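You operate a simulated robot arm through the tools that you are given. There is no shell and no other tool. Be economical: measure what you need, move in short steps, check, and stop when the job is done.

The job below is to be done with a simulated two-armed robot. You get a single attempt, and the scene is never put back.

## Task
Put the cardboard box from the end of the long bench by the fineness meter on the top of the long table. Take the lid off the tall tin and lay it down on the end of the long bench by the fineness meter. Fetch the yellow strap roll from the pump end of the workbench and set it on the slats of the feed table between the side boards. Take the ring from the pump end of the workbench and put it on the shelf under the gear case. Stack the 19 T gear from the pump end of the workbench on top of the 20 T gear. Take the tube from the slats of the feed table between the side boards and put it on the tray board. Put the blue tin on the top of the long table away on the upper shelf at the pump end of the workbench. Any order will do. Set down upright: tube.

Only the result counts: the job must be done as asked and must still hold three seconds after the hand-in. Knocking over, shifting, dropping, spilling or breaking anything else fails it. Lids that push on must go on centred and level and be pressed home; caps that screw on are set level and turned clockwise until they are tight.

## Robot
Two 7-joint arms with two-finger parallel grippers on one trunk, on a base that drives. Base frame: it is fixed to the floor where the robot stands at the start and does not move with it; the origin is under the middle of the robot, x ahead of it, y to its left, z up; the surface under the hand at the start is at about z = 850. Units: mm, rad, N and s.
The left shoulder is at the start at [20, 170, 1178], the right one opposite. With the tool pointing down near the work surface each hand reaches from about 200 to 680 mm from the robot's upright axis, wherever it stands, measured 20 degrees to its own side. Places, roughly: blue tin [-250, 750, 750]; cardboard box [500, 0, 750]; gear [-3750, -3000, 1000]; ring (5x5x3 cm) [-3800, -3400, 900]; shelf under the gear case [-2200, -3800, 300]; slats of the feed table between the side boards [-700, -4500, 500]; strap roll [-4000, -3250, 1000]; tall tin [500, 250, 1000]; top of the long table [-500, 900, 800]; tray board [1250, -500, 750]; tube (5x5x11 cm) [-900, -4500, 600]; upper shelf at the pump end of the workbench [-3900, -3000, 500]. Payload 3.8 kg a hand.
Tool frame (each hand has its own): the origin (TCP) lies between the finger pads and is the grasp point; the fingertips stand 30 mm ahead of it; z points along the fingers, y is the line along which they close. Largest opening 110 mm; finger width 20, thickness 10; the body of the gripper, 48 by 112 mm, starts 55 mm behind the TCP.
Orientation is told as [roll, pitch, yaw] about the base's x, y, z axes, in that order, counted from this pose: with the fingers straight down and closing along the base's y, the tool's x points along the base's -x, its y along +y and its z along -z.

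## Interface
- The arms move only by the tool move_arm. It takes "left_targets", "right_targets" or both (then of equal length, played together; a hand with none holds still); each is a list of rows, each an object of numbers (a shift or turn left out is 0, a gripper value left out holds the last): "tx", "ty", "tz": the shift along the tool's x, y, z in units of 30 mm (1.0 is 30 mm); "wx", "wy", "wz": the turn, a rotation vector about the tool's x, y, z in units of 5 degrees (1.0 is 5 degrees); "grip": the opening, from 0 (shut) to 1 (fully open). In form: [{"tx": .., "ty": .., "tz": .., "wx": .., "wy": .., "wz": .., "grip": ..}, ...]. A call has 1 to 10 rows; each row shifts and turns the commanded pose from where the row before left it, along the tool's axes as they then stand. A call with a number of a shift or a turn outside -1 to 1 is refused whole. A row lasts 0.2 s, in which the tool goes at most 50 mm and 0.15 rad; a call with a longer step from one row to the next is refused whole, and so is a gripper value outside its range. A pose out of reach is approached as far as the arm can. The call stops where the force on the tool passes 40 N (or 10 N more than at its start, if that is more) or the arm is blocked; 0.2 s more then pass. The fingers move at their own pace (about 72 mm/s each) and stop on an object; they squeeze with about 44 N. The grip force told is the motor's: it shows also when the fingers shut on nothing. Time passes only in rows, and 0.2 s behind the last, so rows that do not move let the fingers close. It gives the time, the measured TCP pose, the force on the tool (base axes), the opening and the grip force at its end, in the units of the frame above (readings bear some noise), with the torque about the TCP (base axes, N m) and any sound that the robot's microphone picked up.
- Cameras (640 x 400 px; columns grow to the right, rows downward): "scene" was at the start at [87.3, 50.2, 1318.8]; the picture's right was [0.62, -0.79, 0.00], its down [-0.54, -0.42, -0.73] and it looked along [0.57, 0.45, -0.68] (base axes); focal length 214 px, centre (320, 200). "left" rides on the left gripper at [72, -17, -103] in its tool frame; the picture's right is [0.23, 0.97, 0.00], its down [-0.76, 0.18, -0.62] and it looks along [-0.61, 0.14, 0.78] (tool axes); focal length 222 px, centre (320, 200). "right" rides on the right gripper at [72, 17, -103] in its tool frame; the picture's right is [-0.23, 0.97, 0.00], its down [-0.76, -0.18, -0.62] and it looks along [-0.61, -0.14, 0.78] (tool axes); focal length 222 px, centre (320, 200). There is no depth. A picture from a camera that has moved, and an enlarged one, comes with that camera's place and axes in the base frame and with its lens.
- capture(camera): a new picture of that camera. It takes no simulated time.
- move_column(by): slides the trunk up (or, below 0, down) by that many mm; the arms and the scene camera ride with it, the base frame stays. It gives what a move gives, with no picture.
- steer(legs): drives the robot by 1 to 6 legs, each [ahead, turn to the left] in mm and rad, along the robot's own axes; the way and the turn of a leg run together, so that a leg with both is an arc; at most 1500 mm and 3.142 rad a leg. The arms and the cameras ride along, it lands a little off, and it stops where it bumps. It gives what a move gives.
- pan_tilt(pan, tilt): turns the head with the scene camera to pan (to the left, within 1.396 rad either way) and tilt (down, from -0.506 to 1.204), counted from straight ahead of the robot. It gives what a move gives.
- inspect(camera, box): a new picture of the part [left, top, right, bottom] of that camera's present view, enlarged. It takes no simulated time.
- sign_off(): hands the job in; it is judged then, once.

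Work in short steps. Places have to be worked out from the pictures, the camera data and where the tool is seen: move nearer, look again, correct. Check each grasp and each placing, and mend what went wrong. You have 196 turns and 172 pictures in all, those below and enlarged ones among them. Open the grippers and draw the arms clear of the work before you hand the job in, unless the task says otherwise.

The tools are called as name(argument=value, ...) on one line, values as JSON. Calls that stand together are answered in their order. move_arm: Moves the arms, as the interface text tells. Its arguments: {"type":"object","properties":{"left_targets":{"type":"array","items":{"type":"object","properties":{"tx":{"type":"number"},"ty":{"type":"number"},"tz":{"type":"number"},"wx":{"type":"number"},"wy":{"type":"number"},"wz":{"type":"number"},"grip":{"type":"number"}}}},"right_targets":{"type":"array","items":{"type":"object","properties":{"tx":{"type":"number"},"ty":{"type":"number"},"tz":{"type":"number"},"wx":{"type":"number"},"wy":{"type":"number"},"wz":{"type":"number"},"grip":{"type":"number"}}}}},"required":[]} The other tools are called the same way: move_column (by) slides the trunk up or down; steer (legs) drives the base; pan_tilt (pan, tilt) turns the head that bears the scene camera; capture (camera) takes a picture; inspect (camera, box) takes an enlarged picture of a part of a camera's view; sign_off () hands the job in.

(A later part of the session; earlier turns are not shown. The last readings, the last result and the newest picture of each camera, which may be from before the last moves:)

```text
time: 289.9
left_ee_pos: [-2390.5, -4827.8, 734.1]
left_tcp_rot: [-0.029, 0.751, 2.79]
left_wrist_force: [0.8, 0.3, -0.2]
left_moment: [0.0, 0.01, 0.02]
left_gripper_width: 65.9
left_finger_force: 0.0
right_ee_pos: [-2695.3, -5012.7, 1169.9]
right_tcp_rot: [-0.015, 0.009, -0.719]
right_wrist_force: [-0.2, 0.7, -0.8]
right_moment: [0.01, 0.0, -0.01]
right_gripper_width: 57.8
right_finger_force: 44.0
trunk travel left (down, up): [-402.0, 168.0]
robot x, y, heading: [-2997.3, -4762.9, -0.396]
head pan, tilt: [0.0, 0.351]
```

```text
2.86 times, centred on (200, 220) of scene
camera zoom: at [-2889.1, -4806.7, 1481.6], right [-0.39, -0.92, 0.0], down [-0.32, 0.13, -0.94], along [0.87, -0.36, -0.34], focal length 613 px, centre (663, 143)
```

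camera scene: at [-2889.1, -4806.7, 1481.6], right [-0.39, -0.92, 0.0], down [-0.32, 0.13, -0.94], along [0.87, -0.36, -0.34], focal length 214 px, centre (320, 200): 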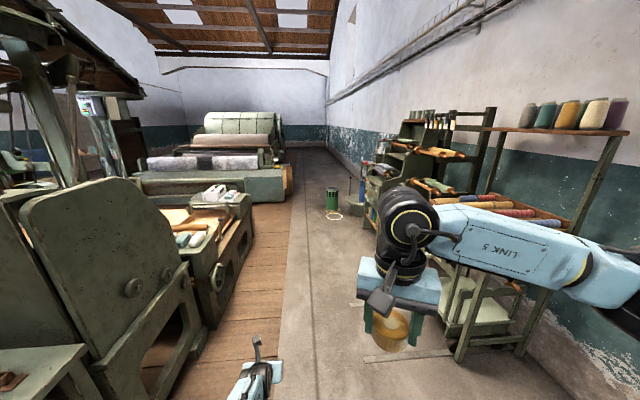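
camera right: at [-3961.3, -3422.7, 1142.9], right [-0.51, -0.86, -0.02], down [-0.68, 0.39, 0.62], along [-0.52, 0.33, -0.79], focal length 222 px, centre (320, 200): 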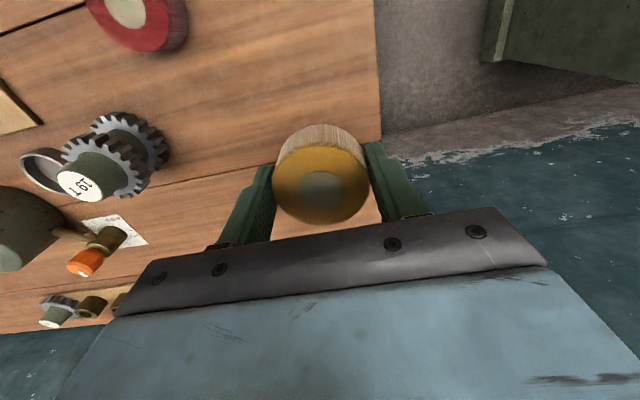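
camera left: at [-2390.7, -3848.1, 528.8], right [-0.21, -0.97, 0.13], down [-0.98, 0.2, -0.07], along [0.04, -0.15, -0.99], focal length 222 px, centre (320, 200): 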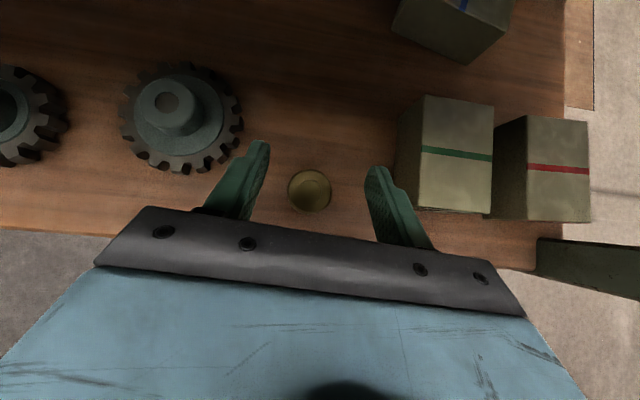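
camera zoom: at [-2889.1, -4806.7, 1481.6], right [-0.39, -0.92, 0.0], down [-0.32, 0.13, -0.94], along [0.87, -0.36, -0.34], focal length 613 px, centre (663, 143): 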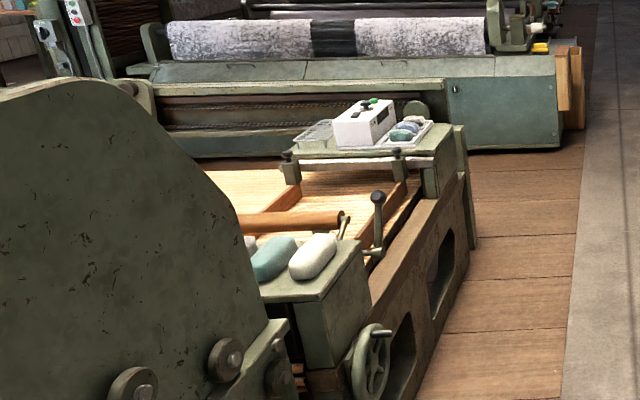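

The feed table lies beyond the gear-case plate, its south side along the wooden floor. I raise the left hand, then drive to about [-1040,-5070] and turn to face it.

move_arm(left_targets=[{"tx": 0.7, "tz": -0.9}, {"tx": 0.7, "tz": -0.9}, {"tx": 0.7, "tz": -0.9}, {"tx": 0.7, "tz": -0.9}, {"tx": 0.7, "tz": -0.9}, {"tx": 0.7, "tz": -0.9}, {"tx": 0.7, "tz": -0.9}, {"tx": 0.7, "tz": -0.9}])

steer(legs=[[0, 0.24], [1000, 0], [900, 0], [0, 1.326]])

pan_tilt(pan=0, tilt=0.7)

capture(camera="scene")

```text
time: 291.6
left_ee_pos: [-2412.0, -4811.3, 999.9]
left_tcp_rot: [-0.071, 0.744, 2.77]
left_wrist_force: [0.0, -0.8, 0.6]
left_moment: [-0.01, -0.02, 0.03]
left_gripper_width: 65.8
left_finger_force: 0.0
right_ee_pos: [-2695.9, -5011.8, 1170.7]
right_tcp_rot: [-0.015, 0.011, -0.718]
right_wrist_force: [0.3, 0.1, -0.3]
right_moment: [0.02, 0.01, -0.01]
right_gripper_width: 58.1
right_finger_force: 44.3
trunk travel left (down, up): [-402.0, 168.0]
robot x, y, heading: [-2994.7, -4762.6, -0.393]
head pan, tilt: [0.0, 0.351]
```

```text
time: 305.4
left_ee_pos: [-1085.4, -4489.4, 1002.0]
left_tcp_rot: [-0.072, 0.749, -1.927]
left_wrist_force: [-0.2, 0.0, 0.1]
left_moment: [-0.02, 0.04, -0.02]
left_gripper_width: 66.0
left_finger_force: 0.1
right_ee_pos: [-879.2, -4770.6, 1170.2]
right_tcp_rot: [-0.016, 0.009, 0.866]
right_wrist_force: [0.0, -0.1, 0.1]
right_moment: [-0.02, -0.02, 0.01]
right_gripper_width: 57.6
right_finger_force: 44.2
trunk travel left (down, up): [-402.0, 168.0]
robot x, y, heading: [-1123.2, -5077.2, 1.191]
head pan, tilt: [0.0, 0.351]
```

```text
time: 306.2
left_ee_pos: [-1087.1, -4487.7, 1002.8]
left_tcp_rot: [-0.074, 0.75, -1.928]
left_wrist_force: [0.1, -0.7, -0.2]
left_moment: [0.03, 0.02, -0.01]
left_gripper_width: 66.0
left_finger_force: 0.1
right_ee_pos: [-879.4, -4770.2, 1171.2]
right_tcp_rot: [-0.015, 0.009, 0.865]
right_wrist_force: [0.2, 0.5, -0.6]
right_moment: [0.01, 0.0, -0.03]
right_gripper_width: 57.7
right_finger_force: 43.8
trunk travel left (down, up): [-402.0, 168.0]
robot x, y, heading: [-1125.2, -5075.1, 1.191]
head pan, tilt: [0.0, 0.7]
```

```text
39 pictures are left
camera scene: at [-1085.9, -4977.4, 1450.3], right [0.93, -0.37, 0.0], down [-0.24, -0.6, -0.77], along [0.28, 0.71, -0.64], focal length 214 px, centre (320, 200)
```

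scene: 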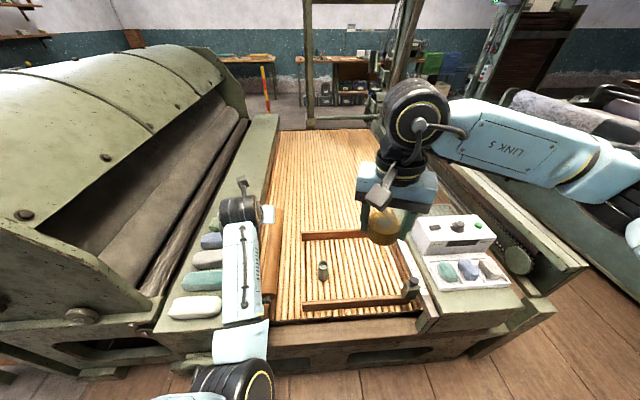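

The slats with side boards and the tube are right ahead. I zoom in.

inspect(camera="scene", box=[270, 215, 430, 315])

```text
4.00 times, centred on (350, 265) of scene
camera zoom: at [-1085.9, -4977.4, 1450.3], right [0.93, -0.37, 0.0], down [-0.24, -0.6, -0.77], along [0.28, 0.71, -0.64], focal length 858 px, centre (200, -60)
```

zoom: 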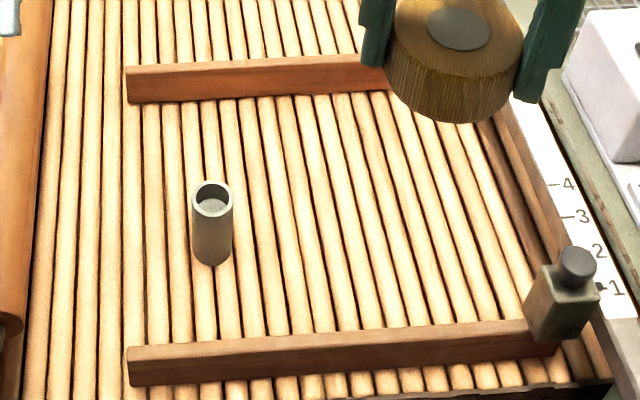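

Slats z≈640, tube at [-908,-4556], free target for the strap roll ≈[-735,-4576]. I pull the left arm in and up, then lower the trunk 250 mm.

move_arm(left_targets=[{"tx": -0.27, "tz": -0.935}, {"tx": -0.27, "tz": -0.935}, {"tx": -0.27, "tz": -0.935}, {"tx": -0.27, "tz": -0.935}, {"tx": -0.27, "tz": -0.935}, {"tx": -0.27, "tz": -0.935}, {"tx": -0.27, "tz": -0.935}, {"tx": -0.27, "tz": -0.935}])

move_column(by=-220)

capture(camera="scene")

```text
time: 308.0
left_ee_pos: [-1136.3, -4668.4, 1119.6]
left_tcp_rot: [-0.105, 0.754, -1.944]
left_wrist_force: [0.7, -0.8, -0.7]
left_moment: [0.01, -0.02, -0.02]
left_gripper_width: 66.0
left_finger_force: 0.1
left hand out of reach, approached as far as the arm can: row 8
right_ee_pos: [-880.7, -4770.9, 1169.3]
right_tcp_rot: [-0.015, 0.011, 0.866]
right_wrist_force: [-0.1, 0.0, -0.6]
right_moment: [-0.01, 0.0, -0.01]
right_gripper_width: 57.9
right_finger_force: 44.4
trunk travel left (down, up): [-402.0, 168.0]
robot x, y, heading: [-1129.1, -5075.1, 1.191]
head pan, tilt: [0.0, 0.7]
```

```text
time: 310.3
left_ee_pos: [-1134.8, -4670.3, 897.5]
left_tcp_rot: [-0.105, 0.751, -1.946]
left_wrist_force: [-0.2, 0.2, -0.6]
left_moment: [-0.03, 0.02, -0.03]
left_gripper_width: 65.9
left_finger_force: 0.0
right_ee_pos: [-880.2, -4770.3, 949.2]
right_tcp_rot: [-0.016, 0.011, 0.866]
right_wrist_force: [-0.2, 0.2, -1.1]
right_moment: [-0.04, -0.04, -0.02]
right_gripper_width: 57.6
right_finger_force: 45.0
trunk travel left (down, up): [-182.0, 388.0]
robot x, y, heading: [-1126.2, -5075.3, 1.188]
head pan, tilt: [0.0, 0.7]
```

```text
37 pictures are left
camera scene: at [-1085.9, -4977.4, 1230.4], right [0.93, -0.37, 0.0], down [-0.24, -0.6, -0.76], along [0.28, 0.71, -0.64], focal length 214 px, centre (320, 200)
```

scene: 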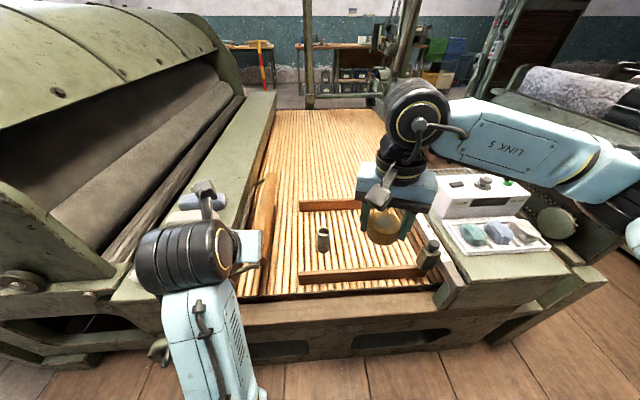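

Triangulated again: slats z≈532, tube at [-885,-4499]. I choose [-769,-4573] for the roll. Trunk down 130 more, then the right hand goes above it.

move_column(by=-130)

move_arm(right_targets=[{"tx": -0.925, "ty": 0.18}, {"tx": -0.925, "ty": 0.18}, {"tx": -0.925, "ty": 0.18}, {"tx": -0.925, "ty": 0.18, "tz": 0.3}, {"tx": -0.925, "ty": 0.18, "tz": 0.5}, {"tx": -0.925, "ty": 0.18, "tz": 0.5}, {"tx": -0.925, "ty": 0.18, "tz": 0.8}, {"tx": -0.925, "ty": 0.18, "tz": 0.8}])

capture(camera="right")

capture(camera="scene")

```text
time: 311.7
left_ee_pos: [-1131.7, -4668.8, 776.3]
left_tcp_rot: [-0.111, 0.775, -1.973]
left_wrist_force: [5.4, 6.5, 11.0]
left_moment: [0.0, 0.55, -0.37]
left_gripper_width: 64.7
left_finger_force: 0.0
right_ee_pos: [-879.0, -4771.4, 824.0]
right_tcp_rot: [-0.016, 0.011, 0.866]
right_wrist_force: [0.2, 0.0, 0.1]
right_moment: [-0.03, -0.01, -0.02]
right_gripper_width: 57.7
right_finger_force: 44.1
trunk travel left (down, up): [-56.0, 514.0]
robot x, y, heading: [-1126.1, -5072.9, 1.192]
head pan, tilt: [0.0, 0.7]
stopped: the force on the tool passed its limit at 46 N (the readings are from after the stop); the commanded pose is now the measured one
```

```text
time: 313.5
left_ee_pos: [-1131.0, -4669.1, 775.0]
left_tcp_rot: [-0.113, 0.772, -1.968]
left_wrist_force: [9.0, 12.2, 14.8]
left_moment: [0.0, 0.76, -0.64]
left_gripper_width: 64.0
left_finger_force: 0.1
right_ee_pos: [-766.3, -4575.3, 733.2]
right_tcp_rot: [-0.015, 0.01, 0.865]
right_wrist_force: [-0.5, 0.4, -1.1]
right_moment: [0.02, -0.01, 0.01]
right_gripper_width: 57.9
right_finger_force: 44.4
trunk travel left (down, up): [-56.0, 514.0]
robot x, y, heading: [-1127.5, -5076.2, 1.19]
head pan, tilt: [0.0, 0.7]
```

```text
36 pictures are left
camera right: at [-828.4, -4616.8, 838.4], right [-0.59, 0.8, -0.02], down [0.63, 0.48, 0.62], along [0.5, 0.36, -0.79], focal length 222 px, centre (320, 200)
```

right: 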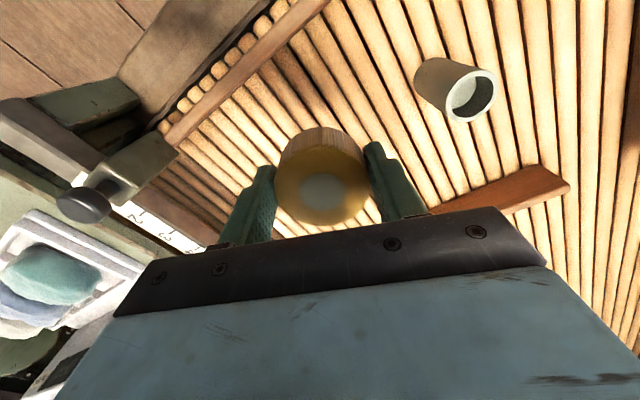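

```text
35 pictures are left
camera scene: at [-1084.8, -4977.1, 1104.3], right [0.93, -0.37, 0.0], down [-0.24, -0.6, -0.76], along [0.28, 0.71, -0.64], focal length 214 px, centre (320, 200)
```

scene: 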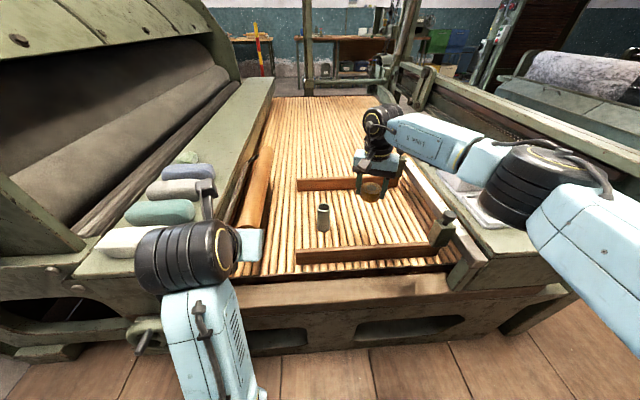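

The left hand touched something on the way down (15 N). I immediately raise the trunk 40 mm and check the left hand's surroundings.

move_column(by=40)

capture(camera="left")

```text
time: 314.4
left_ee_pos: [-1132.3, -4669.3, 815.6]
left_tcp_rot: [-0.111, 0.767, -1.966]
left_wrist_force: [-0.5, -0.5, -0.3]
left_moment: [-0.01, 0.04, -0.04]
left_gripper_width: 65.9
left_finger_force: 0.0
right_ee_pos: [-768.9, -4574.4, 775.3]
right_tcp_rot: [-0.016, 0.01, 0.867]
right_wrist_force: [0.6, -0.6, -1.3]
right_moment: [0.0, 0.02, 0.01]
right_gripper_width: 57.5
right_finger_force: 43.7
trunk travel left (down, up): [-96.0, 474.0]
robot x, y, heading: [-1125.9, -5074.4, 1.188]
head pan, tilt: [0.0, 0.7]
```

```text
34 pictures are left
camera left: at [-1145.5, -4684.5, 940.6], right [0.98, -0.15, 0.08], down [-0.14, -0.98, -0.1], along [0.09, 0.08, -0.99], focal length 222 px, centre (320, 200)
```

left: 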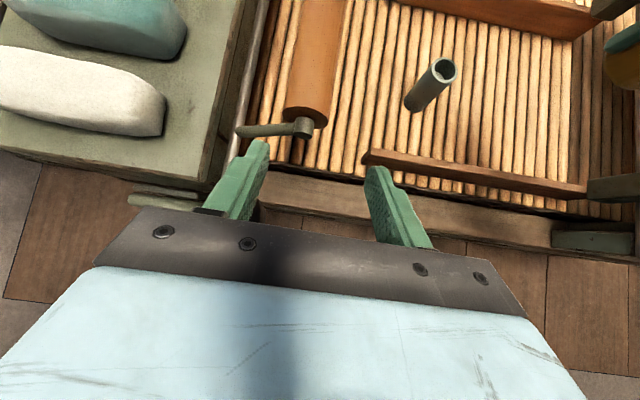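

The left finger only brushed the roller's end rod; nothing moved. The landing spot for the strap roll is clear, so I lower the right hand.

move_arm(right_targets=[{"tz": 1}, {"tz": 1}, {"tz": 1}, {"tz": 1}, {"tz": 1}, {"tz": 0.5}])

capture(camera="right")

```text
time: 315.8
left_ee_pos: [-1132.7, -4669.0, 815.3]
left_tcp_rot: [-0.112, 0.768, -1.967]
left_wrist_force: [-1.0, 0.4, 0.0]
left_moment: [0.03, 0.06, 0.01]
left_gripper_width: 66.1
left_finger_force: 0.1
right_ee_pos: [-766.8, -4578.8, 609.1]
right_tcp_rot: [-0.017, 0.01, 0.867]
right_wrist_force: [0.9, 0.3, -0.6]
right_moment: [-0.02, 0.04, 0.02]
right_gripper_width: 57.7
right_finger_force: 43.9
trunk travel left (down, up): [-96.0, 474.0]
robot x, y, heading: [-1127.1, -5075.8, 1.184]
head pan, tilt: [0.0, 0.7]
```

```text
33 pictures are left
camera right: at [-828.4, -4620.9, 714.0], right [-0.59, 0.8, -0.02], down [0.63, 0.48, 0.62], along [0.51, 0.36, -0.79], focal length 222 px, centre (320, 200)
```

right: 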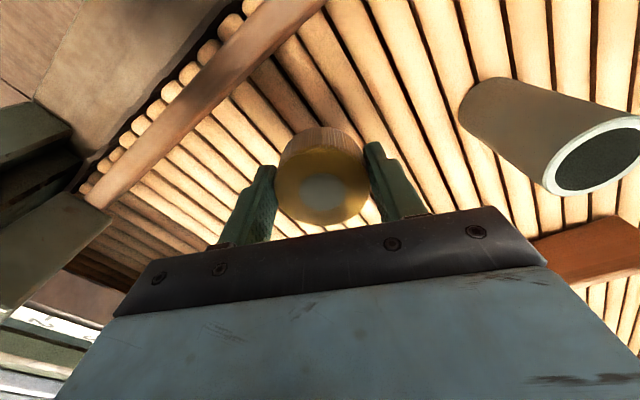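

Good spot between the boards. Creep down.

move_arm(right_targets=[{"tz": 0.6}, {"tz": 0.2}, {"tz": 0.15}, {"tz": 0.15}, {"tz": 0.15}])

```text
time: 316.9
left_ee_pos: [-1131.7, -4669.2, 815.8]
left_tcp_rot: [-0.111, 0.769, -1.967]
left_wrist_force: [-0.1, -0.3, 0.9]
left_moment: [0.02, -0.01, 0.02]
left_gripper_width: 65.9
left_finger_force: 0.0
right_ee_pos: [-768.3, -4586.2, 576.8]
right_tcp_rot: [-0.015, 0.011, 0.865]
right_wrist_force: [-0.4, 0.7, 0.1]
right_moment: [-0.02, 0.03, 0.0]
right_gripper_width: 57.7
right_finger_force: 43.8
right hand out of reach, approached as far as the arm can: row 3, 5
trunk travel left (down, up): [-96.0, 474.0]
robot x, y, heading: [-1127.1, -5075.2, 1.189]
head pan, tilt: [0.0, 0.7]
```

I finish the descent with the trunk (left hand has ~35 mm margin).

move_column(by=-8)

move_column(by=-5)

```text
time: 317.5
left_ee_pos: [-1132.4, -4668.3, 807.4]
left_tcp_rot: [-0.111, 0.769, -1.968]
left_wrist_force: [0.5, 0.2, 0.0]
left_moment: [-0.01, 0.0, -0.03]
left_gripper_width: 66.0
left_finger_force: 0.1
right_ee_pos: [-767.4, -4585.8, 570.2]
right_tcp_rot: [-0.014, 0.011, 0.865]
right_wrist_force: [0.0, -0.1, -1.4]
right_moment: [0.0, 0.0, 0.01]
right_gripper_width: 57.8
right_finger_force: 44.2
trunk travel left (down, up): [-88.0, 482.0]
robot x, y, heading: [-1122.8, -5071.8, 1.186]
head pan, tilt: [0.0, 0.7]
```

```text
time: 318.1
left_ee_pos: [-1132.1, -4669.7, 803.2]
left_tcp_rot: [-0.112, 0.768, -1.968]
left_wrist_force: [0.0, 1.0, -0.2]
left_moment: [-0.02, 0.04, -0.03]
left_gripper_width: 66.3
left_finger_force: 0.1
right_ee_pos: [-768.8, -4585.2, 564.5]
right_tcp_rot: [-0.016, 0.01, 0.865]
right_wrist_force: [0.3, 0.4, 0.3]
right_moment: [-0.01, -0.02, -0.01]
right_gripper_width: 57.9
right_finger_force: 43.5
trunk travel left (down, up): [-83.0, 487.0]
robot x, y, heading: [-1125.4, -5073.4, 1.188]
head pan, tilt: [0.0, 0.7]
```

move_column(by=-5)

move_column(by=-5)

capture(camera="right")

```text
time: 318.6
left_ee_pos: [-1132.7, -4669.0, 798.0]
left_tcp_rot: [-0.111, 0.771, -1.968]
left_wrist_force: [0.5, 0.5, -0.6]
left_moment: [0.03, 0.0, -0.01]
left_gripper_width: 66.0
left_finger_force: 0.0
right_ee_pos: [-767.5, -4585.8, 560.0]
right_tcp_rot: [-0.016, 0.01, 0.865]
right_wrist_force: [0.3, -0.3, 0.5]
right_moment: [-0.02, -0.02, -0.01]
right_gripper_width: 57.6
right_finger_force: 44.1
trunk travel left (down, up): [-78.0, 492.0]
robot x, y, heading: [-1127.3, -5074.0, 1.191]
head pan, tilt: [0.0, 0.7]
```

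```text
time: 319.1
left_ee_pos: [-1131.8, -4670.6, 793.6]
left_tcp_rot: [-0.11, 0.771, -1.965]
left_wrist_force: [-0.1, 0.5, 0.4]
left_moment: [0.0, -0.01, 0.01]
left_gripper_width: 65.9
left_finger_force: 0.1
right_ee_pos: [-768.3, -4585.8, 554.6]
right_tcp_rot: [-0.017, 0.011, 0.866]
right_wrist_force: [-1.3, -0.1, -1.5]
right_moment: [-0.01, 0.01, 0.0]
right_gripper_width: 57.7
right_finger_force: 44.5
trunk travel left (down, up): [-73.0, 497.0]
robot x, y, heading: [-1124.5, -5074.2, 1.19]
head pan, tilt: [0.0, 0.7]
```

```text
32 pictures are left
camera right: at [-829.1, -4627.6, 658.9], right [-0.59, 0.8, -0.02], down [0.63, 0.48, 0.62], along [0.51, 0.36, -0.79], focal length 222 px, centre (320, 200)
```

right: 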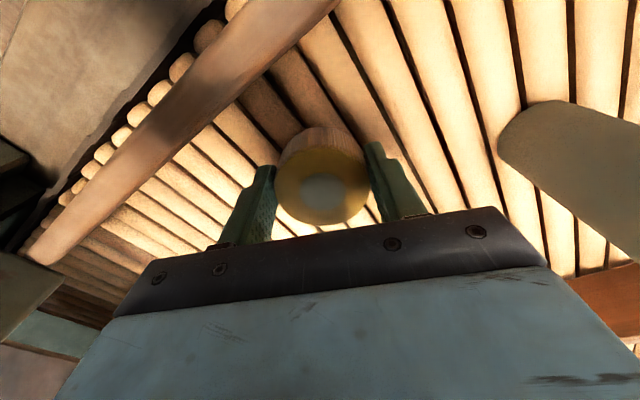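

Not yet touching. I raise the left hand 30 mm for margin and continue with small trunk steps.

move_arm(left_targets=[{"tx": 0.682, "tz": -0.732}])

move_column(by=-7)

move_column(by=-6)

move_column(by=-6)

```text
time: 319.5
left_ee_pos: [-1133.9, -4668.1, 812.8]
left_tcp_rot: [-0.155, 0.748, -1.992]
left_wrist_force: [0.3, -0.1, 0.0]
left_moment: [-0.03, 0.02, -0.01]
left_gripper_width: 66.1
left_finger_force: 0.0
left hand out of reach, approached as far as the arm can: row 1
right_ee_pos: [-767.3, -4586.1, 554.3]
right_tcp_rot: [-0.016, 0.012, 0.866]
right_wrist_force: [0.1, -0.3, -0.7]
right_moment: [0.01, 0.04, -0.03]
right_gripper_width: 57.8
right_finger_force: 43.1
trunk travel left (down, up): [-73.0, 497.0]
robot x, y, heading: [-1128.6, -5076.2, 1.187]
head pan, tilt: [0.0, 0.7]
```

```text
time: 320.1
left_ee_pos: [-1134.8, -4666.5, 805.2]
left_tcp_rot: [-0.155, 0.749, -1.989]
left_wrist_force: [-0.8, 0.0, -0.1]
left_moment: [-0.01, 0.0, -0.01]
left_gripper_width: 66.1
left_finger_force: 0.0
right_ee_pos: [-767.2, -4587.1, 548.3]
right_tcp_rot: [-0.014, 0.01, 0.866]
right_wrist_force: [0.1, 0.2, -2.0]
right_moment: [0.01, 0.01, 0.0]
right_gripper_width: 57.6
right_finger_force: 43.9
trunk travel left (down, up): [-66.0, 504.0]
robot x, y, heading: [-1127.6, -5073.2, 1.186]
head pan, tilt: [0.0, 0.7]
```

```text
time: 320.6
left_ee_pos: [-1134.8, -4666.3, 800.1]
left_tcp_rot: [-0.154, 0.753, -1.988]
left_wrist_force: [-0.1, 0.3, -0.4]
left_moment: [-0.02, 0.05, 0.02]
left_gripper_width: 66.1
left_finger_force: 0.1
right_ee_pos: [-767.5, -4586.8, 541.6]
right_tcp_rot: [-0.016, 0.01, 0.867]
right_wrist_force: [0.1, 0.5, -0.2]
right_moment: [-0.03, -0.03, 0.03]
right_gripper_width: 57.6
right_finger_force: 44.0
trunk travel left (down, up): [-60.0, 510.0]
robot x, y, heading: [-1125.2, -5077.5, 1.186]
head pan, tilt: [0.0, 0.7]
```

```text
time: 321.2
left_ee_pos: [-1134.9, -4666.6, 797.1]
left_tcp_rot: [-0.154, 0.757, -1.99]
left_wrist_force: [-0.5, 1.0, 0.3]
left_moment: [-0.01, -0.01, -0.02]
left_gripper_width: 66.5
left_finger_force: 0.2
right_ee_pos: [-767.6, -4585.5, 537.5]
right_tcp_rot: [-0.016, 0.009, 0.866]
right_wrist_force: [-0.5, -4.7, 12.9]
right_moment: [0.12, 0.25, 0.06]
right_gripper_width: 57.6
right_finger_force: 43.5
trunk travel left (down, up): [-54.0, 516.0]
robot x, y, heading: [-1128.6, -5077.5, 1.19]
head pan, tilt: [0.0, 0.7]
```

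Contact at 13 N; slats top z≈500. I open and lift the trunk clear.

move_arm(right_targets=[{"grip": 0.8}, {"grip": 0.8}])

move_column(by=130)

capture(camera="right")

```text
time: 321.8
left_ee_pos: [-1135.5, -4665.9, 795.5]
left_tcp_rot: [-0.155, 0.755, -1.989]
left_wrist_force: [-0.3, -0.3, 0.1]
left_moment: [0.04, 0.04, -0.01]
left_gripper_width: 66.0
left_finger_force: 0.1
right_ee_pos: [-768.7, -4585.8, 536.1]
right_tcp_rot: [-0.015, 0.01, 0.865]
right_wrist_force: [-0.8, 0.2, 0.9]
right_moment: [0.02, 0.02, 0.03]
right_gripper_width: 87.9
right_finger_force: 0.1
trunk travel left (down, up): [-54.0, 516.0]
robot x, y, heading: [-1122.3, -5073.1, 1.189]
head pan, tilt: [0.0, 0.7]
```

```text
time: 323.4
left_ee_pos: [-1134.2, -4666.1, 927.5]
left_tcp_rot: [-0.157, 0.761, -1.99]
left_wrist_force: [0.2, 0.3, 0.3]
left_moment: [0.01, -0.02, 0.0]
left_gripper_width: 66.2
left_finger_force: 0.0
right_ee_pos: [-768.2, -4584.9, 666.4]
right_tcp_rot: [-0.015, 0.011, 0.867]
right_wrist_force: [-0.5, 0.3, -0.2]
right_moment: [-0.01, -0.04, 0.02]
right_gripper_width: 88.0
right_finger_force: 0.1
trunk travel left (down, up): [-184.0, 386.0]
robot x, y, heading: [-1128.2, -5076.1, 1.188]
head pan, tilt: [0.0, 0.7]
```

```text
31 pictures are left
camera right: at [-829.1, -4627.6, 769.7], right [-0.59, 0.8, -0.02], down [0.63, 0.48, 0.62], along [0.51, 0.36, -0.79], focal length 222 px, centre (320, 200)
```

right: 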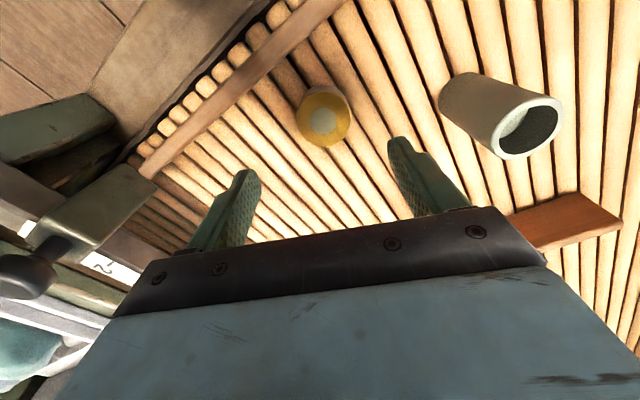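

The strap roll lies between the boards. The tube stands at about [-874,-4474]; the left hand (45° tilt) can reach it. I retract the right hand and bring the left hand over and down toward the tube.

move_arm(left_targets=[{"tx": 0.117, "ty": 0.7, "tz": 0.587, "grip": 1}, {"tx": 0.117, "ty": 0.7, "tz": 0.587}, {"tx": 0.117, "ty": 0.7, "tz": 0.587}, {"tx": 0.117, "ty": 0.7, "tz": 0.587}, {"tx": 0.117, "ty": 0.7, "tz": 0.587}], right_targets=[{"tz": -1}, {"tz": -1}, {"tx": 1, "tz": -0.8}, {"tx": 1, "tz": -0.8}, {"tx": 1, "tz": -0.8}])

move_arm(right_targets=[{"tx": 1}, {"tx": 1}, {"tx": 1}, {"tx": 1}, {"tx": 1}])

capture(camera="left")

```text
time: 324.6
left_ee_pos: [-1099.4, -4607.6, 879.8]
left_tcp_rot: [-0.151, 0.751, -1.995]
left_wrist_force: [0.6, -0.1, -0.1]
left_moment: [0.02, -0.01, -0.01]
left_gripper_width: 110.1
left_finger_force: 0.2
left hand out of reach, approached as far as the arm can: row 2, 3, 4, 5
right_ee_pos: [-827.8, -4651.5, 799.5]
right_tcp_rot: [-0.018, 0.01, 0.865]
right_wrist_force: [-0.9, 0.0, 0.1]
right_moment: [0.03, -0.01, 0.05]
right_gripper_width: 87.9
right_finger_force: 0.1
trunk travel left (down, up): [-184.0, 386.0]
robot x, y, heading: [-1124.4, -5078.7, 1.188]
head pan, tilt: [0.0, 0.7]
```

```text
time: 325.8
left_ee_pos: [-1099.6, -4606.5, 881.5]
left_tcp_rot: [-0.15, 0.758, -1.991]
left_wrist_force: [-0.3, 0.2, -0.6]
left_moment: [0.02, -0.04, -0.01]
left_gripper_width: 110.0
left_finger_force: 0.2
right_ee_pos: [-923.8, -4767.6, 803.4]
right_tcp_rot: [-0.014, 0.011, 0.865]
right_wrist_force: [0.1, -1.1, -0.5]
right_moment: [0.0, 0.01, -0.01]
right_gripper_width: 88.1
right_finger_force: 0.1
trunk travel left (down, up): [-184.0, 386.0]
robot x, y, heading: [-1124.7, -5075.0, 1.188]
head pan, tilt: [0.0, 0.7]
```

```text
30 pictures are left
camera left: at [-1109.3, -4621.2, 1006.9], right [0.99, -0.15, 0.05], down [-0.15, -0.98, -0.09], along [0.06, 0.09, -0.99], focal length 222 px, centre (320, 200)
```

left: 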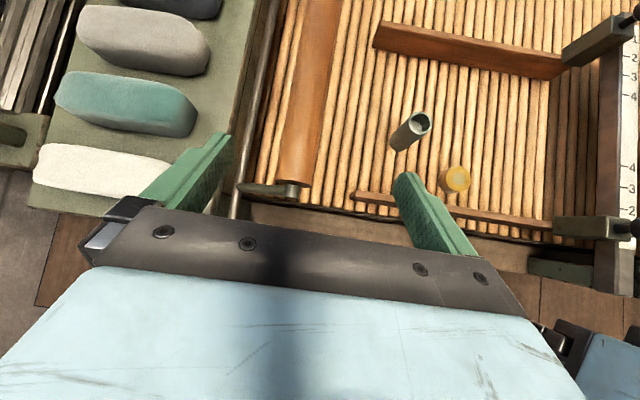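

The left arm can't shift sideways in this pose, so I turn the robot right 0.34 rad to swing the left hand in line with the tube (right hand raised first).

move_arm(right_targets=[{"tz": -1}, {"tz": -1}, {"tz": -1}])

steer(legs=[[0, -0.34]])

capture(camera="left")

```text
time: 326.6
left_ee_pos: [-1100.3, -4605.8, 881.3]
left_tcp_rot: [-0.15, 0.759, -1.991]
left_wrist_force: [-0.5, -0.1, 0.1]
left_moment: [-0.01, -0.02, 0.06]
left_gripper_width: 109.8
left_finger_force: 0.0
right_ee_pos: [-924.0, -4763.9, 889.8]
right_tcp_rot: [-0.018, 0.009, 0.866]
right_wrist_force: [0.1, 0.2, 0.2]
right_moment: [0.0, 0.0, 0.01]
right_gripper_width: 87.6
right_finger_force: 0.1
trunk travel left (down, up): [-184.0, 386.0]
robot x, y, heading: [-1126.3, -5073.1, 1.19]
head pan, tilt: [0.0, 0.7]
```

```text
time: 328.1
left_ee_pos: [-941.5, -4641.3, 884.3]
left_tcp_rot: [-0.152, 0.762, -2.339]
left_wrist_force: [-0.2, 0.3, -0.2]
left_moment: [-0.01, -0.05, 0.02]
left_gripper_width: 110.0
left_finger_force: 0.1
right_ee_pos: [-830.5, -4850.3, 890.0]
right_tcp_rot: [-0.015, 0.011, 0.52]
right_wrist_force: [0.0, 0.6, 0.2]
right_moment: [0.01, 0.01, 0.0]
right_gripper_width: 88.0
right_finger_force: 0.0
trunk travel left (down, up): [-184.0, 386.0]
robot x, y, heading: [-1124.8, -5072.9, 0.845]
head pan, tilt: [0.0, 0.7]
```

```text
29 pictures are left
camera left: at [-956.8, -4653.5, 1009.0], right [0.88, -0.48, 0.05], down [-0.47, -0.88, -0.1], along [0.09, 0.06, -0.99], focal length 222 px, centre (320, 200)
```

left: 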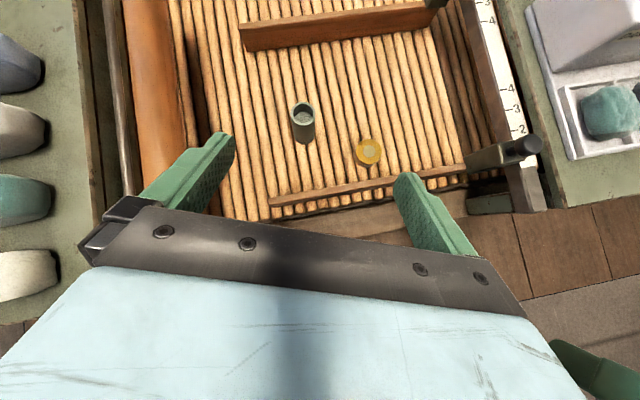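

The tube is at [-871,-4466]. I level the left hand and move to a pre-grasp on a 45° line.

move_arm(left_targets=[{"tz": 0.9, "tx": -0.3}, {"wz": -0.9}, {"wz": -0.9}, {"tx": -0.337, "ty": -0.122, "tz": 0.915}, {"tx": -0.337, "ty": -0.122, "tz": 0.915}, {"tx": -0.337, "ty": -0.122, "tz": 0.915}, {"tx": -0.337, "ty": -0.122, "tz": 0.915}, {"tx": -0.337, "ty": -0.122, "tz": 0.915}, {"tx": -0.337, "ty": -0.122, "tz": 0.915}, {"tx": -0.337, "ty": -0.122, "tz": 0.915}])

capture(camera="left")

```text
time: 330.3
left_ee_pos: [-953.4, -4517.5, 674.5]
left_tcp_rot: [-0.014, 0.773, -2.128]
left_wrist_force: [-0.1, -1.4, 0.6]
left_moment: [0.01, 0.02, -0.02]
left_gripper_width: 110.1
left_finger_force: 0.0
left hand out of reach, approached as far as the arm can: row 2, 3
right_ee_pos: [-831.7, -4850.4, 890.5]
right_tcp_rot: [-0.016, 0.011, 0.52]
right_wrist_force: [-0.2, 0.2, -0.1]
right_moment: [-0.02, -0.01, 0.01]
right_gripper_width: 88.0
right_finger_force: 0.0
trunk travel left (down, up): [-184.0, 386.0]
robot x, y, heading: [-1125.5, -5075.3, 0.844]
head pan, tilt: [0.0, 0.7]
```

```text
28 pictures are left
camera left: at [-977.8, -4524.2, 798.7], right [0.92, -0.37, 0.15], down [-0.36, -0.93, -0.09], along [0.17, 0.03, -0.99], focal length 222 px, centre (320, 200)
```

left: 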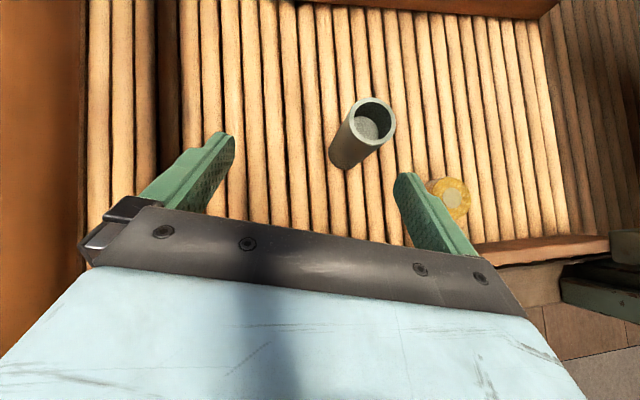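

Level now; the tube is 47 mm to the right. I shift right, then check before advancing.

move_arm(left_targets=[{"ty": 0.78}, {"ty": 0.78}, {"tz": 0.9, "tx": -0.1}])

capture(camera="left")

```text
time: 331.1
left_ee_pos: [-922.5, -4516.0, 652.6]
left_tcp_rot: [-0.024, 0.768, -2.135]
left_wrist_force: [0.9, -0.4, 0.3]
left_moment: [0.01, -0.03, 0.0]
left_gripper_width: 110.2
left_finger_force: 0.1
left hand out of reach, approached as far as the arm can: row 2
right_ee_pos: [-830.8, -4850.0, 890.3]
right_tcp_rot: [-0.017, 0.012, 0.52]
right_wrist_force: [0.3, -0.4, 0.2]
right_moment: [-0.01, 0.0, -0.04]
right_gripper_width: 88.0
right_finger_force: 0.1
trunk travel left (down, up): [-184.0, 386.0]
robot x, y, heading: [-1126.7, -5075.2, 0.843]
head pan, tilt: [0.0, 0.7]
```

```text
27 pictures are left
camera left: at [-945.6, -4523.6, 775.9], right [0.92, -0.37, 0.14], down [-0.36, -0.93, -0.09], along [0.16, 0.03, -0.99], focal length 222 px, centre (320, 200)
```

left: 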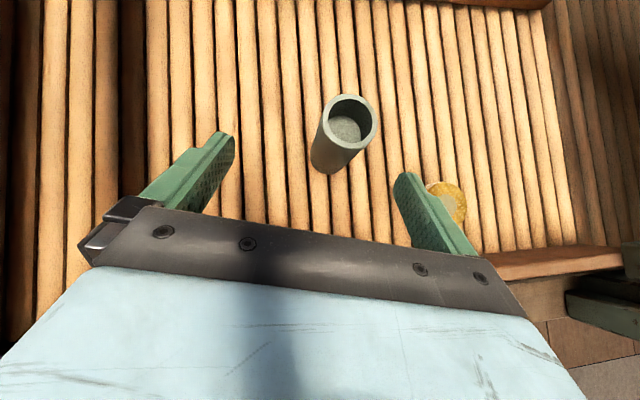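

Only 22 mm of sideways offset remains; I swing the robot 0.036 rad right and advance 109 mm to the tube, then close.

steer(legs=[[0, -0.036]])

move_arm(left_targets=[{"tz": 0.91, "tx": -0.14}, {"tz": 0.91, "tx": -0.14}, {"tz": 0.91, "tx": -0.14}])

capture(camera="left")

```text
time: 331.8
left_ee_pos: [-902.9, -4522.0, 653.5]
left_tcp_rot: [-0.021, 0.773, -2.167]
left_wrist_force: [0.5, -0.2, -0.1]
left_moment: [0.04, -0.02, 0.01]
left_gripper_width: 110.1
left_finger_force: 0.1
right_ee_pos: [-823.3, -4862.1, 889.6]
right_tcp_rot: [-0.017, 0.011, 0.485]
right_wrist_force: [0.8, 0.8, 0.9]
right_moment: [0.01, 0.01, -0.03]
right_gripper_width: 87.9
right_finger_force: 0.0
trunk travel left (down, up): [-184.0, 386.0]
robot x, y, heading: [-1126.5, -5074.5, 0.808]
head pan, tilt: [0.0, 0.7]
```

```text
time: 332.6
left_ee_pos: [-881.9, -4479.0, 579.7]
left_tcp_rot: [-0.033, 0.768, -2.17]
left_wrist_force: [-0.6, -0.1, -0.1]
left_moment: [-0.04, -0.01, -0.02]
left_gripper_width: 109.9
left_finger_force: 0.1
right_ee_pos: [-823.3, -4862.0, 889.9]
right_tcp_rot: [-0.016, 0.011, 0.483]
right_wrist_force: [0.0, -0.2, 0.3]
right_moment: [0.02, -0.02, -0.02]
right_gripper_width: 88.0
right_finger_force: 0.1
trunk travel left (down, up): [-184.0, 386.0]
robot x, y, heading: [-1127.4, -5076.2, 0.805]
head pan, tilt: [0.0, 0.7]
```

```text
26 pictures are left
camera left: at [-905.6, -4486.2, 705.3], right [0.91, -0.4, 0.13], down [-0.39, -0.92, -0.09], along [0.16, 0.03, -0.99], focal length 222 px, centre (320, 200)
```

left: 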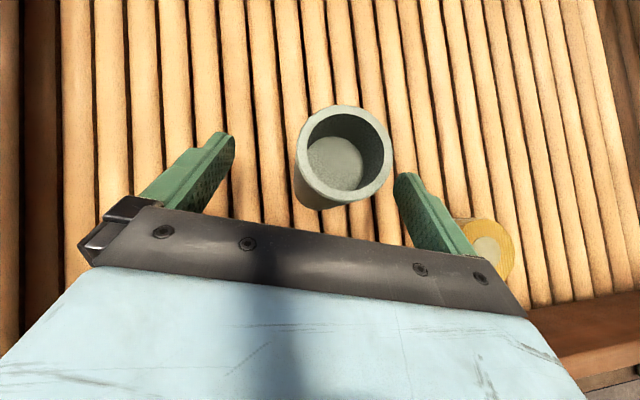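

Slightly off by ~9 mm; swing 0.015 right, advance 18 mm, close.

steer(legs=[[0, -0.015]])

move_arm(left_targets=[{"tz": 0.6}, {"grip": 0}, {"grip": 0}, {"grip": 0}, {"grip": 0}])

capture(camera="left")

```text
time: 333.4
left_ee_pos: [-874.5, -4481.0, 582.1]
left_tcp_rot: [-0.035, 0.772, -2.184]
left_wrist_force: [0.6, 0.0, 0.4]
left_moment: [-0.02, 0.01, -0.02]
left_gripper_width: 109.9
left_finger_force: 0.0
right_ee_pos: [-820.4, -4865.3, 890.7]
right_tcp_rot: [-0.015, 0.012, 0.47]
right_wrist_force: [-0.7, -0.4, -0.5]
right_moment: [0.0, -0.01, 0.03]
right_gripper_width: 87.9
right_finger_force: 0.0
trunk travel left (down, up): [-184.0, 386.0]
robot x, y, heading: [-1125.6, -5072.7, 0.792]
head pan, tilt: [0.0, 0.7]
```

```text
time: 334.6
left_ee_pos: [-867.7, -4471.6, 570.1]
left_tcp_rot: [-0.034, 0.772, -2.184]
left_wrist_force: [0.5, 0.5, -0.7]
left_moment: [0.0, 0.0, -0.01]
left_gripper_width: 46.6
left_finger_force: 43.7
right_ee_pos: [-819.3, -4866.4, 889.5]
right_tcp_rot: [-0.016, 0.011, 0.471]
right_wrist_force: [0.4, 0.0, 0.0]
right_moment: [0.03, -0.06, -0.01]
right_gripper_width: 88.1
right_finger_force: 0.0
trunk travel left (down, up): [-184.0, 386.0]
robot x, y, heading: [-1122.9, -5077.0, 0.789]
head pan, tilt: [0.0, 0.7]
```

```text
25 pictures are left
camera left: at [-890.0, -4478.1, 694.8], right [0.9, -0.41, 0.14], down [-0.4, -0.91, -0.09], along [0.16, 0.03, -0.99], focal length 222 px, centre (320, 200)
```

left: 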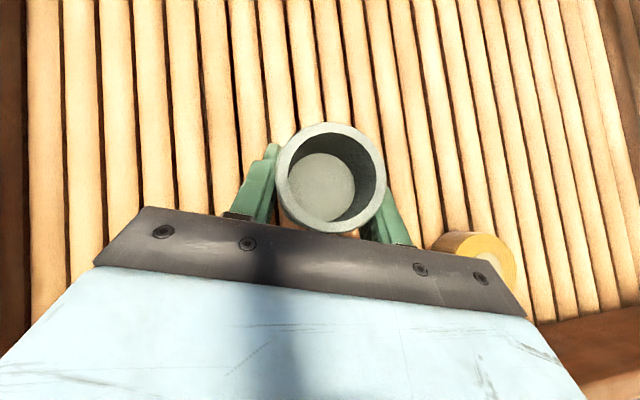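

The tube is held (46.6 mm). I lift it with the trunk to travel height, back away and retrace the route in reverse toward the west end.

move_column(by=384)

steer(legs=[[-250, 0], [0, -1.07], [-900, 0], [-870, 0]])

capture(camera="left")

```text
time: 338.3
left_ee_pos: [-866.5, -4471.5, 952.3]
left_tcp_rot: [-0.032, 0.769, -2.183]
left_wrist_force: [-0.3, -0.4, -0.3]
left_moment: [-0.01, -0.01, -0.02]
left_gripper_width: 46.2
left_finger_force: 43.9
right_ee_pos: [-820.4, -4865.2, 1274.1]
right_tcp_rot: [-0.017, 0.01, 0.469]
right_wrist_force: [0.3, 0.3, -0.5]
right_moment: [0.01, -0.01, -0.03]
right_gripper_width: 88.3
right_finger_force: 0.0
trunk travel left (down, up): [-568.0, 2.0]
robot x, y, heading: [-1128.0, -5075.9, 0.79]
head pan, tilt: [0.0, 0.7]
```

```text
time: 351.3
left_ee_pos: [-2353.0, -4731.5, 953.6]
left_tcp_rot: [-0.033, 0.771, 3.046]
left_wrist_force: [-0.1, -0.7, -0.5]
left_moment: [-0.03, 0.01, 0.0]
left_gripper_width: 46.5
left_finger_force: 44.3
right_ee_pos: [-2675.1, -4967.5, 1274.1]
right_tcp_rot: [-0.015, 0.009, -0.584]
right_wrist_force: [-0.2, 1.0, 0.3]
right_moment: [0.0, -0.02, -0.01]
right_gripper_width: 88.0
right_finger_force: 0.1
trunk travel left (down, up): [-568.0, 2.0]
robot x, y, heading: [-3007.8, -4801.9, -0.258]
head pan, tilt: [0.0, 0.7]
```

```text
24 pictures are left
camera left: at [-2372.9, -4714.0, 1078.9], right [0.09, -0.99, 0.14], down [-0.99, -0.1, -0.09], along [0.1, -0.13, -0.99], focal length 222 px, centre (320, 200)
```

left: 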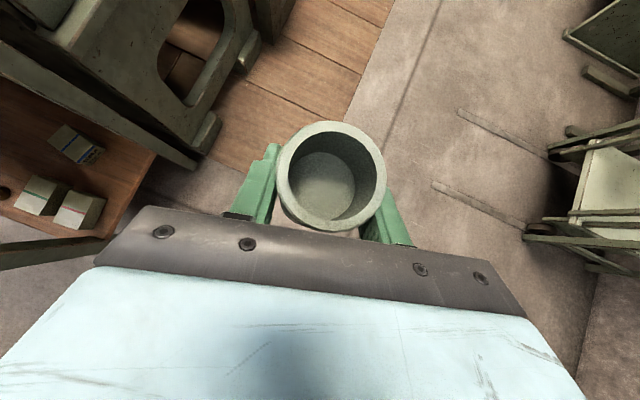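

steer(legs=[[0, 1.946], [1210, 0], [0, -0.308], [1055, 0], [0, -0.42], [872, 0]])

```text
time: 366.4
left_ee_pos: [-3213.7, -2260.4, 938.5]
left_tcp_rot: [-0.027, 0.736, -1.55]
left_wrist_force: [0.2, 1.0, 0.2]
left_moment: [0.0, 0.02, 0.02]
left_gripper_width: 46.5
left_finger_force: 44.4
right_ee_pos: [-2942.8, -2541.3, 1272.3]
right_tcp_rot: [-0.016, 0.014, 1.095]
right_wrist_force: [-0.6, 1.2, -1.0]
right_moment: [-0.09, 0.01, 0.0]
right_gripper_width: 87.7
right_finger_force: 0.1
trunk travel left (down, up): [-568.0, 2.0]
robot x, y, heading: [-3072.5, -2895.6, 1.417]
head pan, tilt: [0.0, 0.7]
stopped in leg 4: the force on the tool passed its limit at 74 N (the readings are from after the stop); the commanded pose is now the measured one
```

Something stopped the left hand beside the workbench. I look at what it touched.

capture(camera="left")

pan_tilt(pan=0.25, tilt=0.7)

capture(camera="scene")

```text
23 pictures are left
camera left: at [-3228.0, -2274.1, 1064.2], right [0.97, 0.21, 0.13], down [0.21, -0.98, -0.05], along [0.12, 0.08, -0.99], focal length 222 px, centre (320, 200)
```

left: 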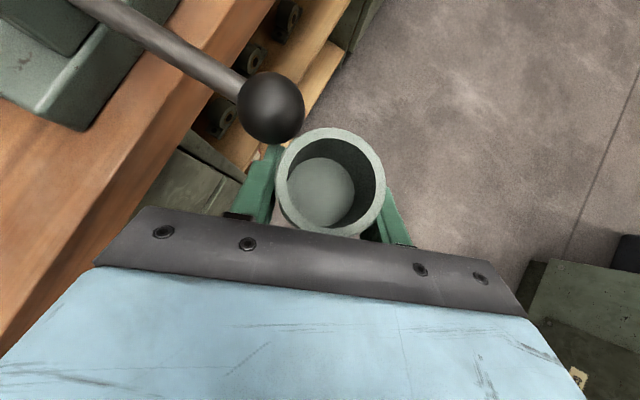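

```text
time: 367.2
left_ee_pos: [-3213.4, -2264.3, 943.3]
left_tcp_rot: [-0.027, 0.742, -1.549]
left_wrist_force: [0.1, -0.3, -0.5]
left_moment: [-0.04, 0.01, -0.03]
left_gripper_width: 46.6
left_finger_force: 44.2
right_ee_pos: [-2944.1, -2548.8, 1273.6]
right_tcp_rot: [-0.016, 0.01, 1.097]
right_wrist_force: [1.0, 0.0, 0.0]
right_moment: [0.01, 0.01, 0.02]
right_gripper_width: 88.0
right_finger_force: 0.0
trunk travel left (down, up): [-568.0, 2.0]
robot x, y, heading: [-3071.5, -2894.2, 1.418]
head pan, tilt: [0.25, 0.7]
```

```text
22 pictures are left
camera scene: at [-3074.1, -2791.5, 1616.4], right [1.0, 0.1, 0.0], down [0.06, -0.64, -0.77], along [-0.07, 0.76, -0.64], focal length 214 px, centre (320, 200)
```

scene: 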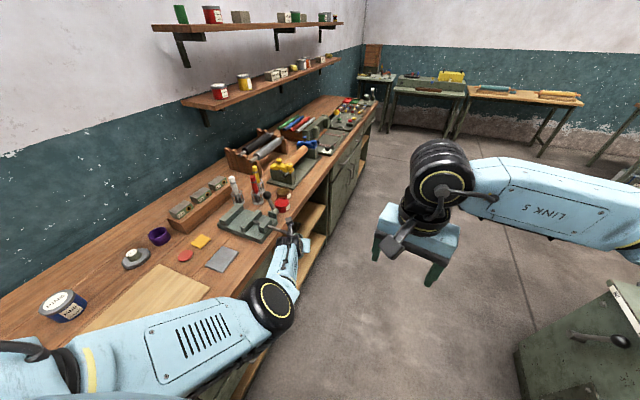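

The tube touched a bench tool's ball lever; it still sits well in the grip. I reverse, turn right away from the bench, and continue through the corridor.

steer(legs=[[-80, 0], [0, -0.36], [1290, 0], [0, -0.705], [1305, 0]])

capture(camera="scene")

```text
time: 383.4
left_ee_pos: [-717.4, -1027.2, 942.3]
left_tcp_rot: [-0.027, 0.741, -2.65]
left_wrist_force: [-0.5, -1.1, -0.6]
left_moment: [-0.01, 0.0, 0.0]
left_gripper_width: 46.2
left_finger_force: 44.2
right_ee_pos: [-846.9, -1395.2, 1273.8]
right_tcp_rot: [-0.014, 0.012, -0.005]
right_wrist_force: [0.3, 0.7, 0.7]
right_moment: [-0.01, 0.01, 0.02]
right_gripper_width: 87.9
right_finger_force: 0.0
trunk travel left (down, up): [-568.0, 2.0]
robot x, y, heading: [-1211.5, -1445.2, 0.314]
head pan, tilt: [0.25, 0.7]
```

```text
21 pictures are left
camera scene: at [-1123.1, -1389.5, 1616.3], right [0.54, -0.84, 0.0], down [-0.54, -0.35, -0.76], along [0.65, 0.41, -0.64], focal length 214 px, centre (320, 200)
```

scene: 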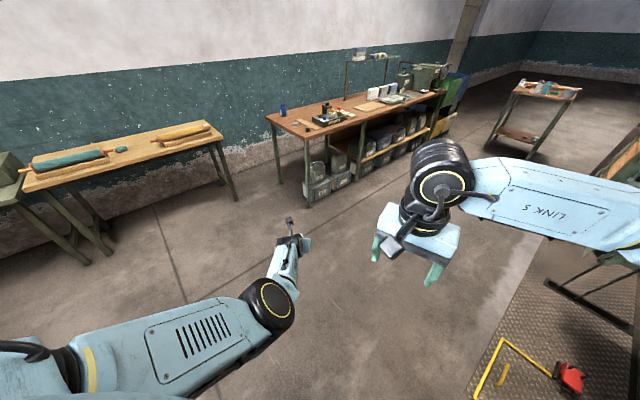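

I raise the left hand 120 mm, drive to about [1084,-1254] south of the bench, and turn to face the tray board.

move_arm(left_targets=[{"tx": 0.7, "tz": -0.72}, {"tx": 0.7, "tz": -0.72}, {"tx": 0.7, "tz": -0.72}, {"tx": 0.7, "tz": -0.72}])

steer(legs=[[0, -0.231], [1152, 0], [1152, 0], [0, 1.226]])

pan_tilt(pan=0, tilt=0.65)

capture(camera="scene")

```text
time: 384.6
left_ee_pos: [-724.5, -993.1, 1063.7]
left_tcp_rot: [-0.074, 0.747, -2.653]
left_wrist_force: [0.5, 0.0, 0.1]
left_moment: [0.01, 0.03, 0.0]
left_gripper_width: 46.3
left_finger_force: 44.4
right_ee_pos: [-848.6, -1394.7, 1273.6]
right_tcp_rot: [-0.015, 0.013, -0.005]
right_wrist_force: [-0.8, 0.2, -0.2]
right_moment: [0.0, 0.01, 0.02]
right_gripper_width: 87.8
right_finger_force: 0.0
trunk travel left (down, up): [-568.0, 2.0]
robot x, y, heading: [-1213.1, -1442.8, 0.315]
head pan, tilt: [0.25, 0.7]
stopped in row 4 (left hand): the arm was blocked; the commanded pose is now the measured one
```

```text
time: 399.8
left_ee_pos: [965.7, -589.9, 1063.7]
left_tcp_rot: [-0.073, 0.75, -1.654]
left_wrist_force: [-0.3, -0.8, -0.5]
left_moment: [0.01, -0.01, 0.03]
left_gripper_width: 46.5
left_finger_force: 44.3
right_ee_pos: [1234.7, -912.3, 1274.2]
right_tcp_rot: [-0.016, 0.012, 0.99]
right_wrist_force: [0.1, 0.0, -0.2]
right_moment: [0.01, 0.0, -0.02]
right_gripper_width: 88.1
right_finger_force: 0.0
trunk travel left (down, up): [-568.0, 2.0]
robot x, y, heading: [1071.9, -1249.3, 1.315]
head pan, tilt: [0.25, 0.7]
```

```text
time: 400.6
left_ee_pos: [965.3, -589.4, 1064.8]
left_tcp_rot: [-0.076, 0.749, -1.656]
left_wrist_force: [-0.5, 0.1, -0.7]
left_moment: [0.0, 0.01, -0.01]
left_gripper_width: 46.0
left_finger_force: 43.8
right_ee_pos: [1234.7, -912.7, 1273.6]
right_tcp_rot: [-0.014, 0.013, 0.992]
right_wrist_force: [0.3, 0.2, 0.0]
right_moment: [-0.02, 0.01, 0.01]
right_gripper_width: 88.0
right_finger_force: 0.2
trunk travel left (down, up): [-568.0, 2.0]
robot x, y, heading: [1072.2, -1244.6, 1.315]
head pan, tilt: [0.0, 0.649]
```

```text
20 pictures are left
camera scene: at [1102.0, -1142.0, 1620.6], right [0.97, -0.25, 0.0], down [-0.15, -0.58, -0.8], along [0.2, 0.77, -0.6], focal length 214 px, centre (320, 200)
```

scene: 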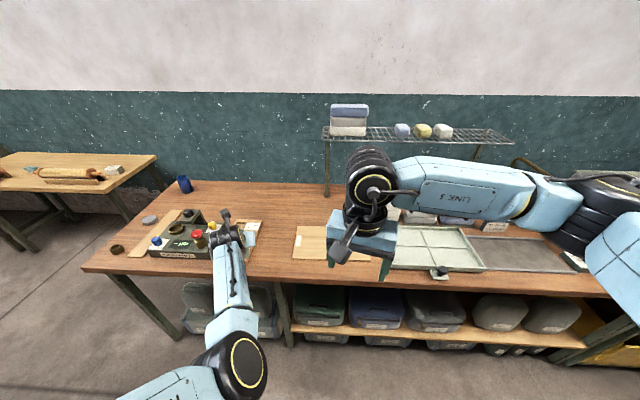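

inspect(camera="scene", box=[230, 200, 400, 290])

```text
3.76 times, centred on (315, 245) of scene
camera zoom: at [1102.0, -1142.0, 1620.6], right [0.97, -0.25, 0.0], down [-0.15, -0.58, -0.8], along [0.2, 0.77, -0.6], focal length 807 px, centre (339, 31)
```

zoom: 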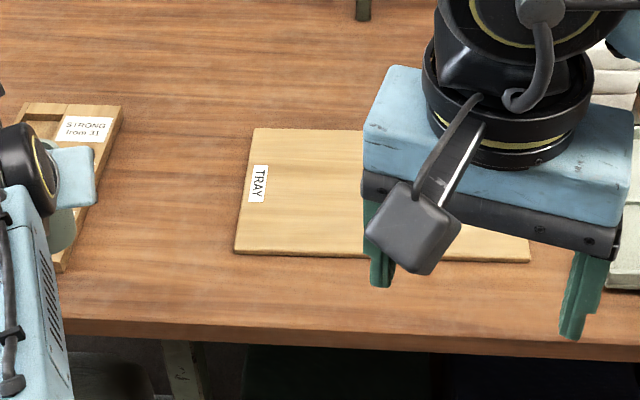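

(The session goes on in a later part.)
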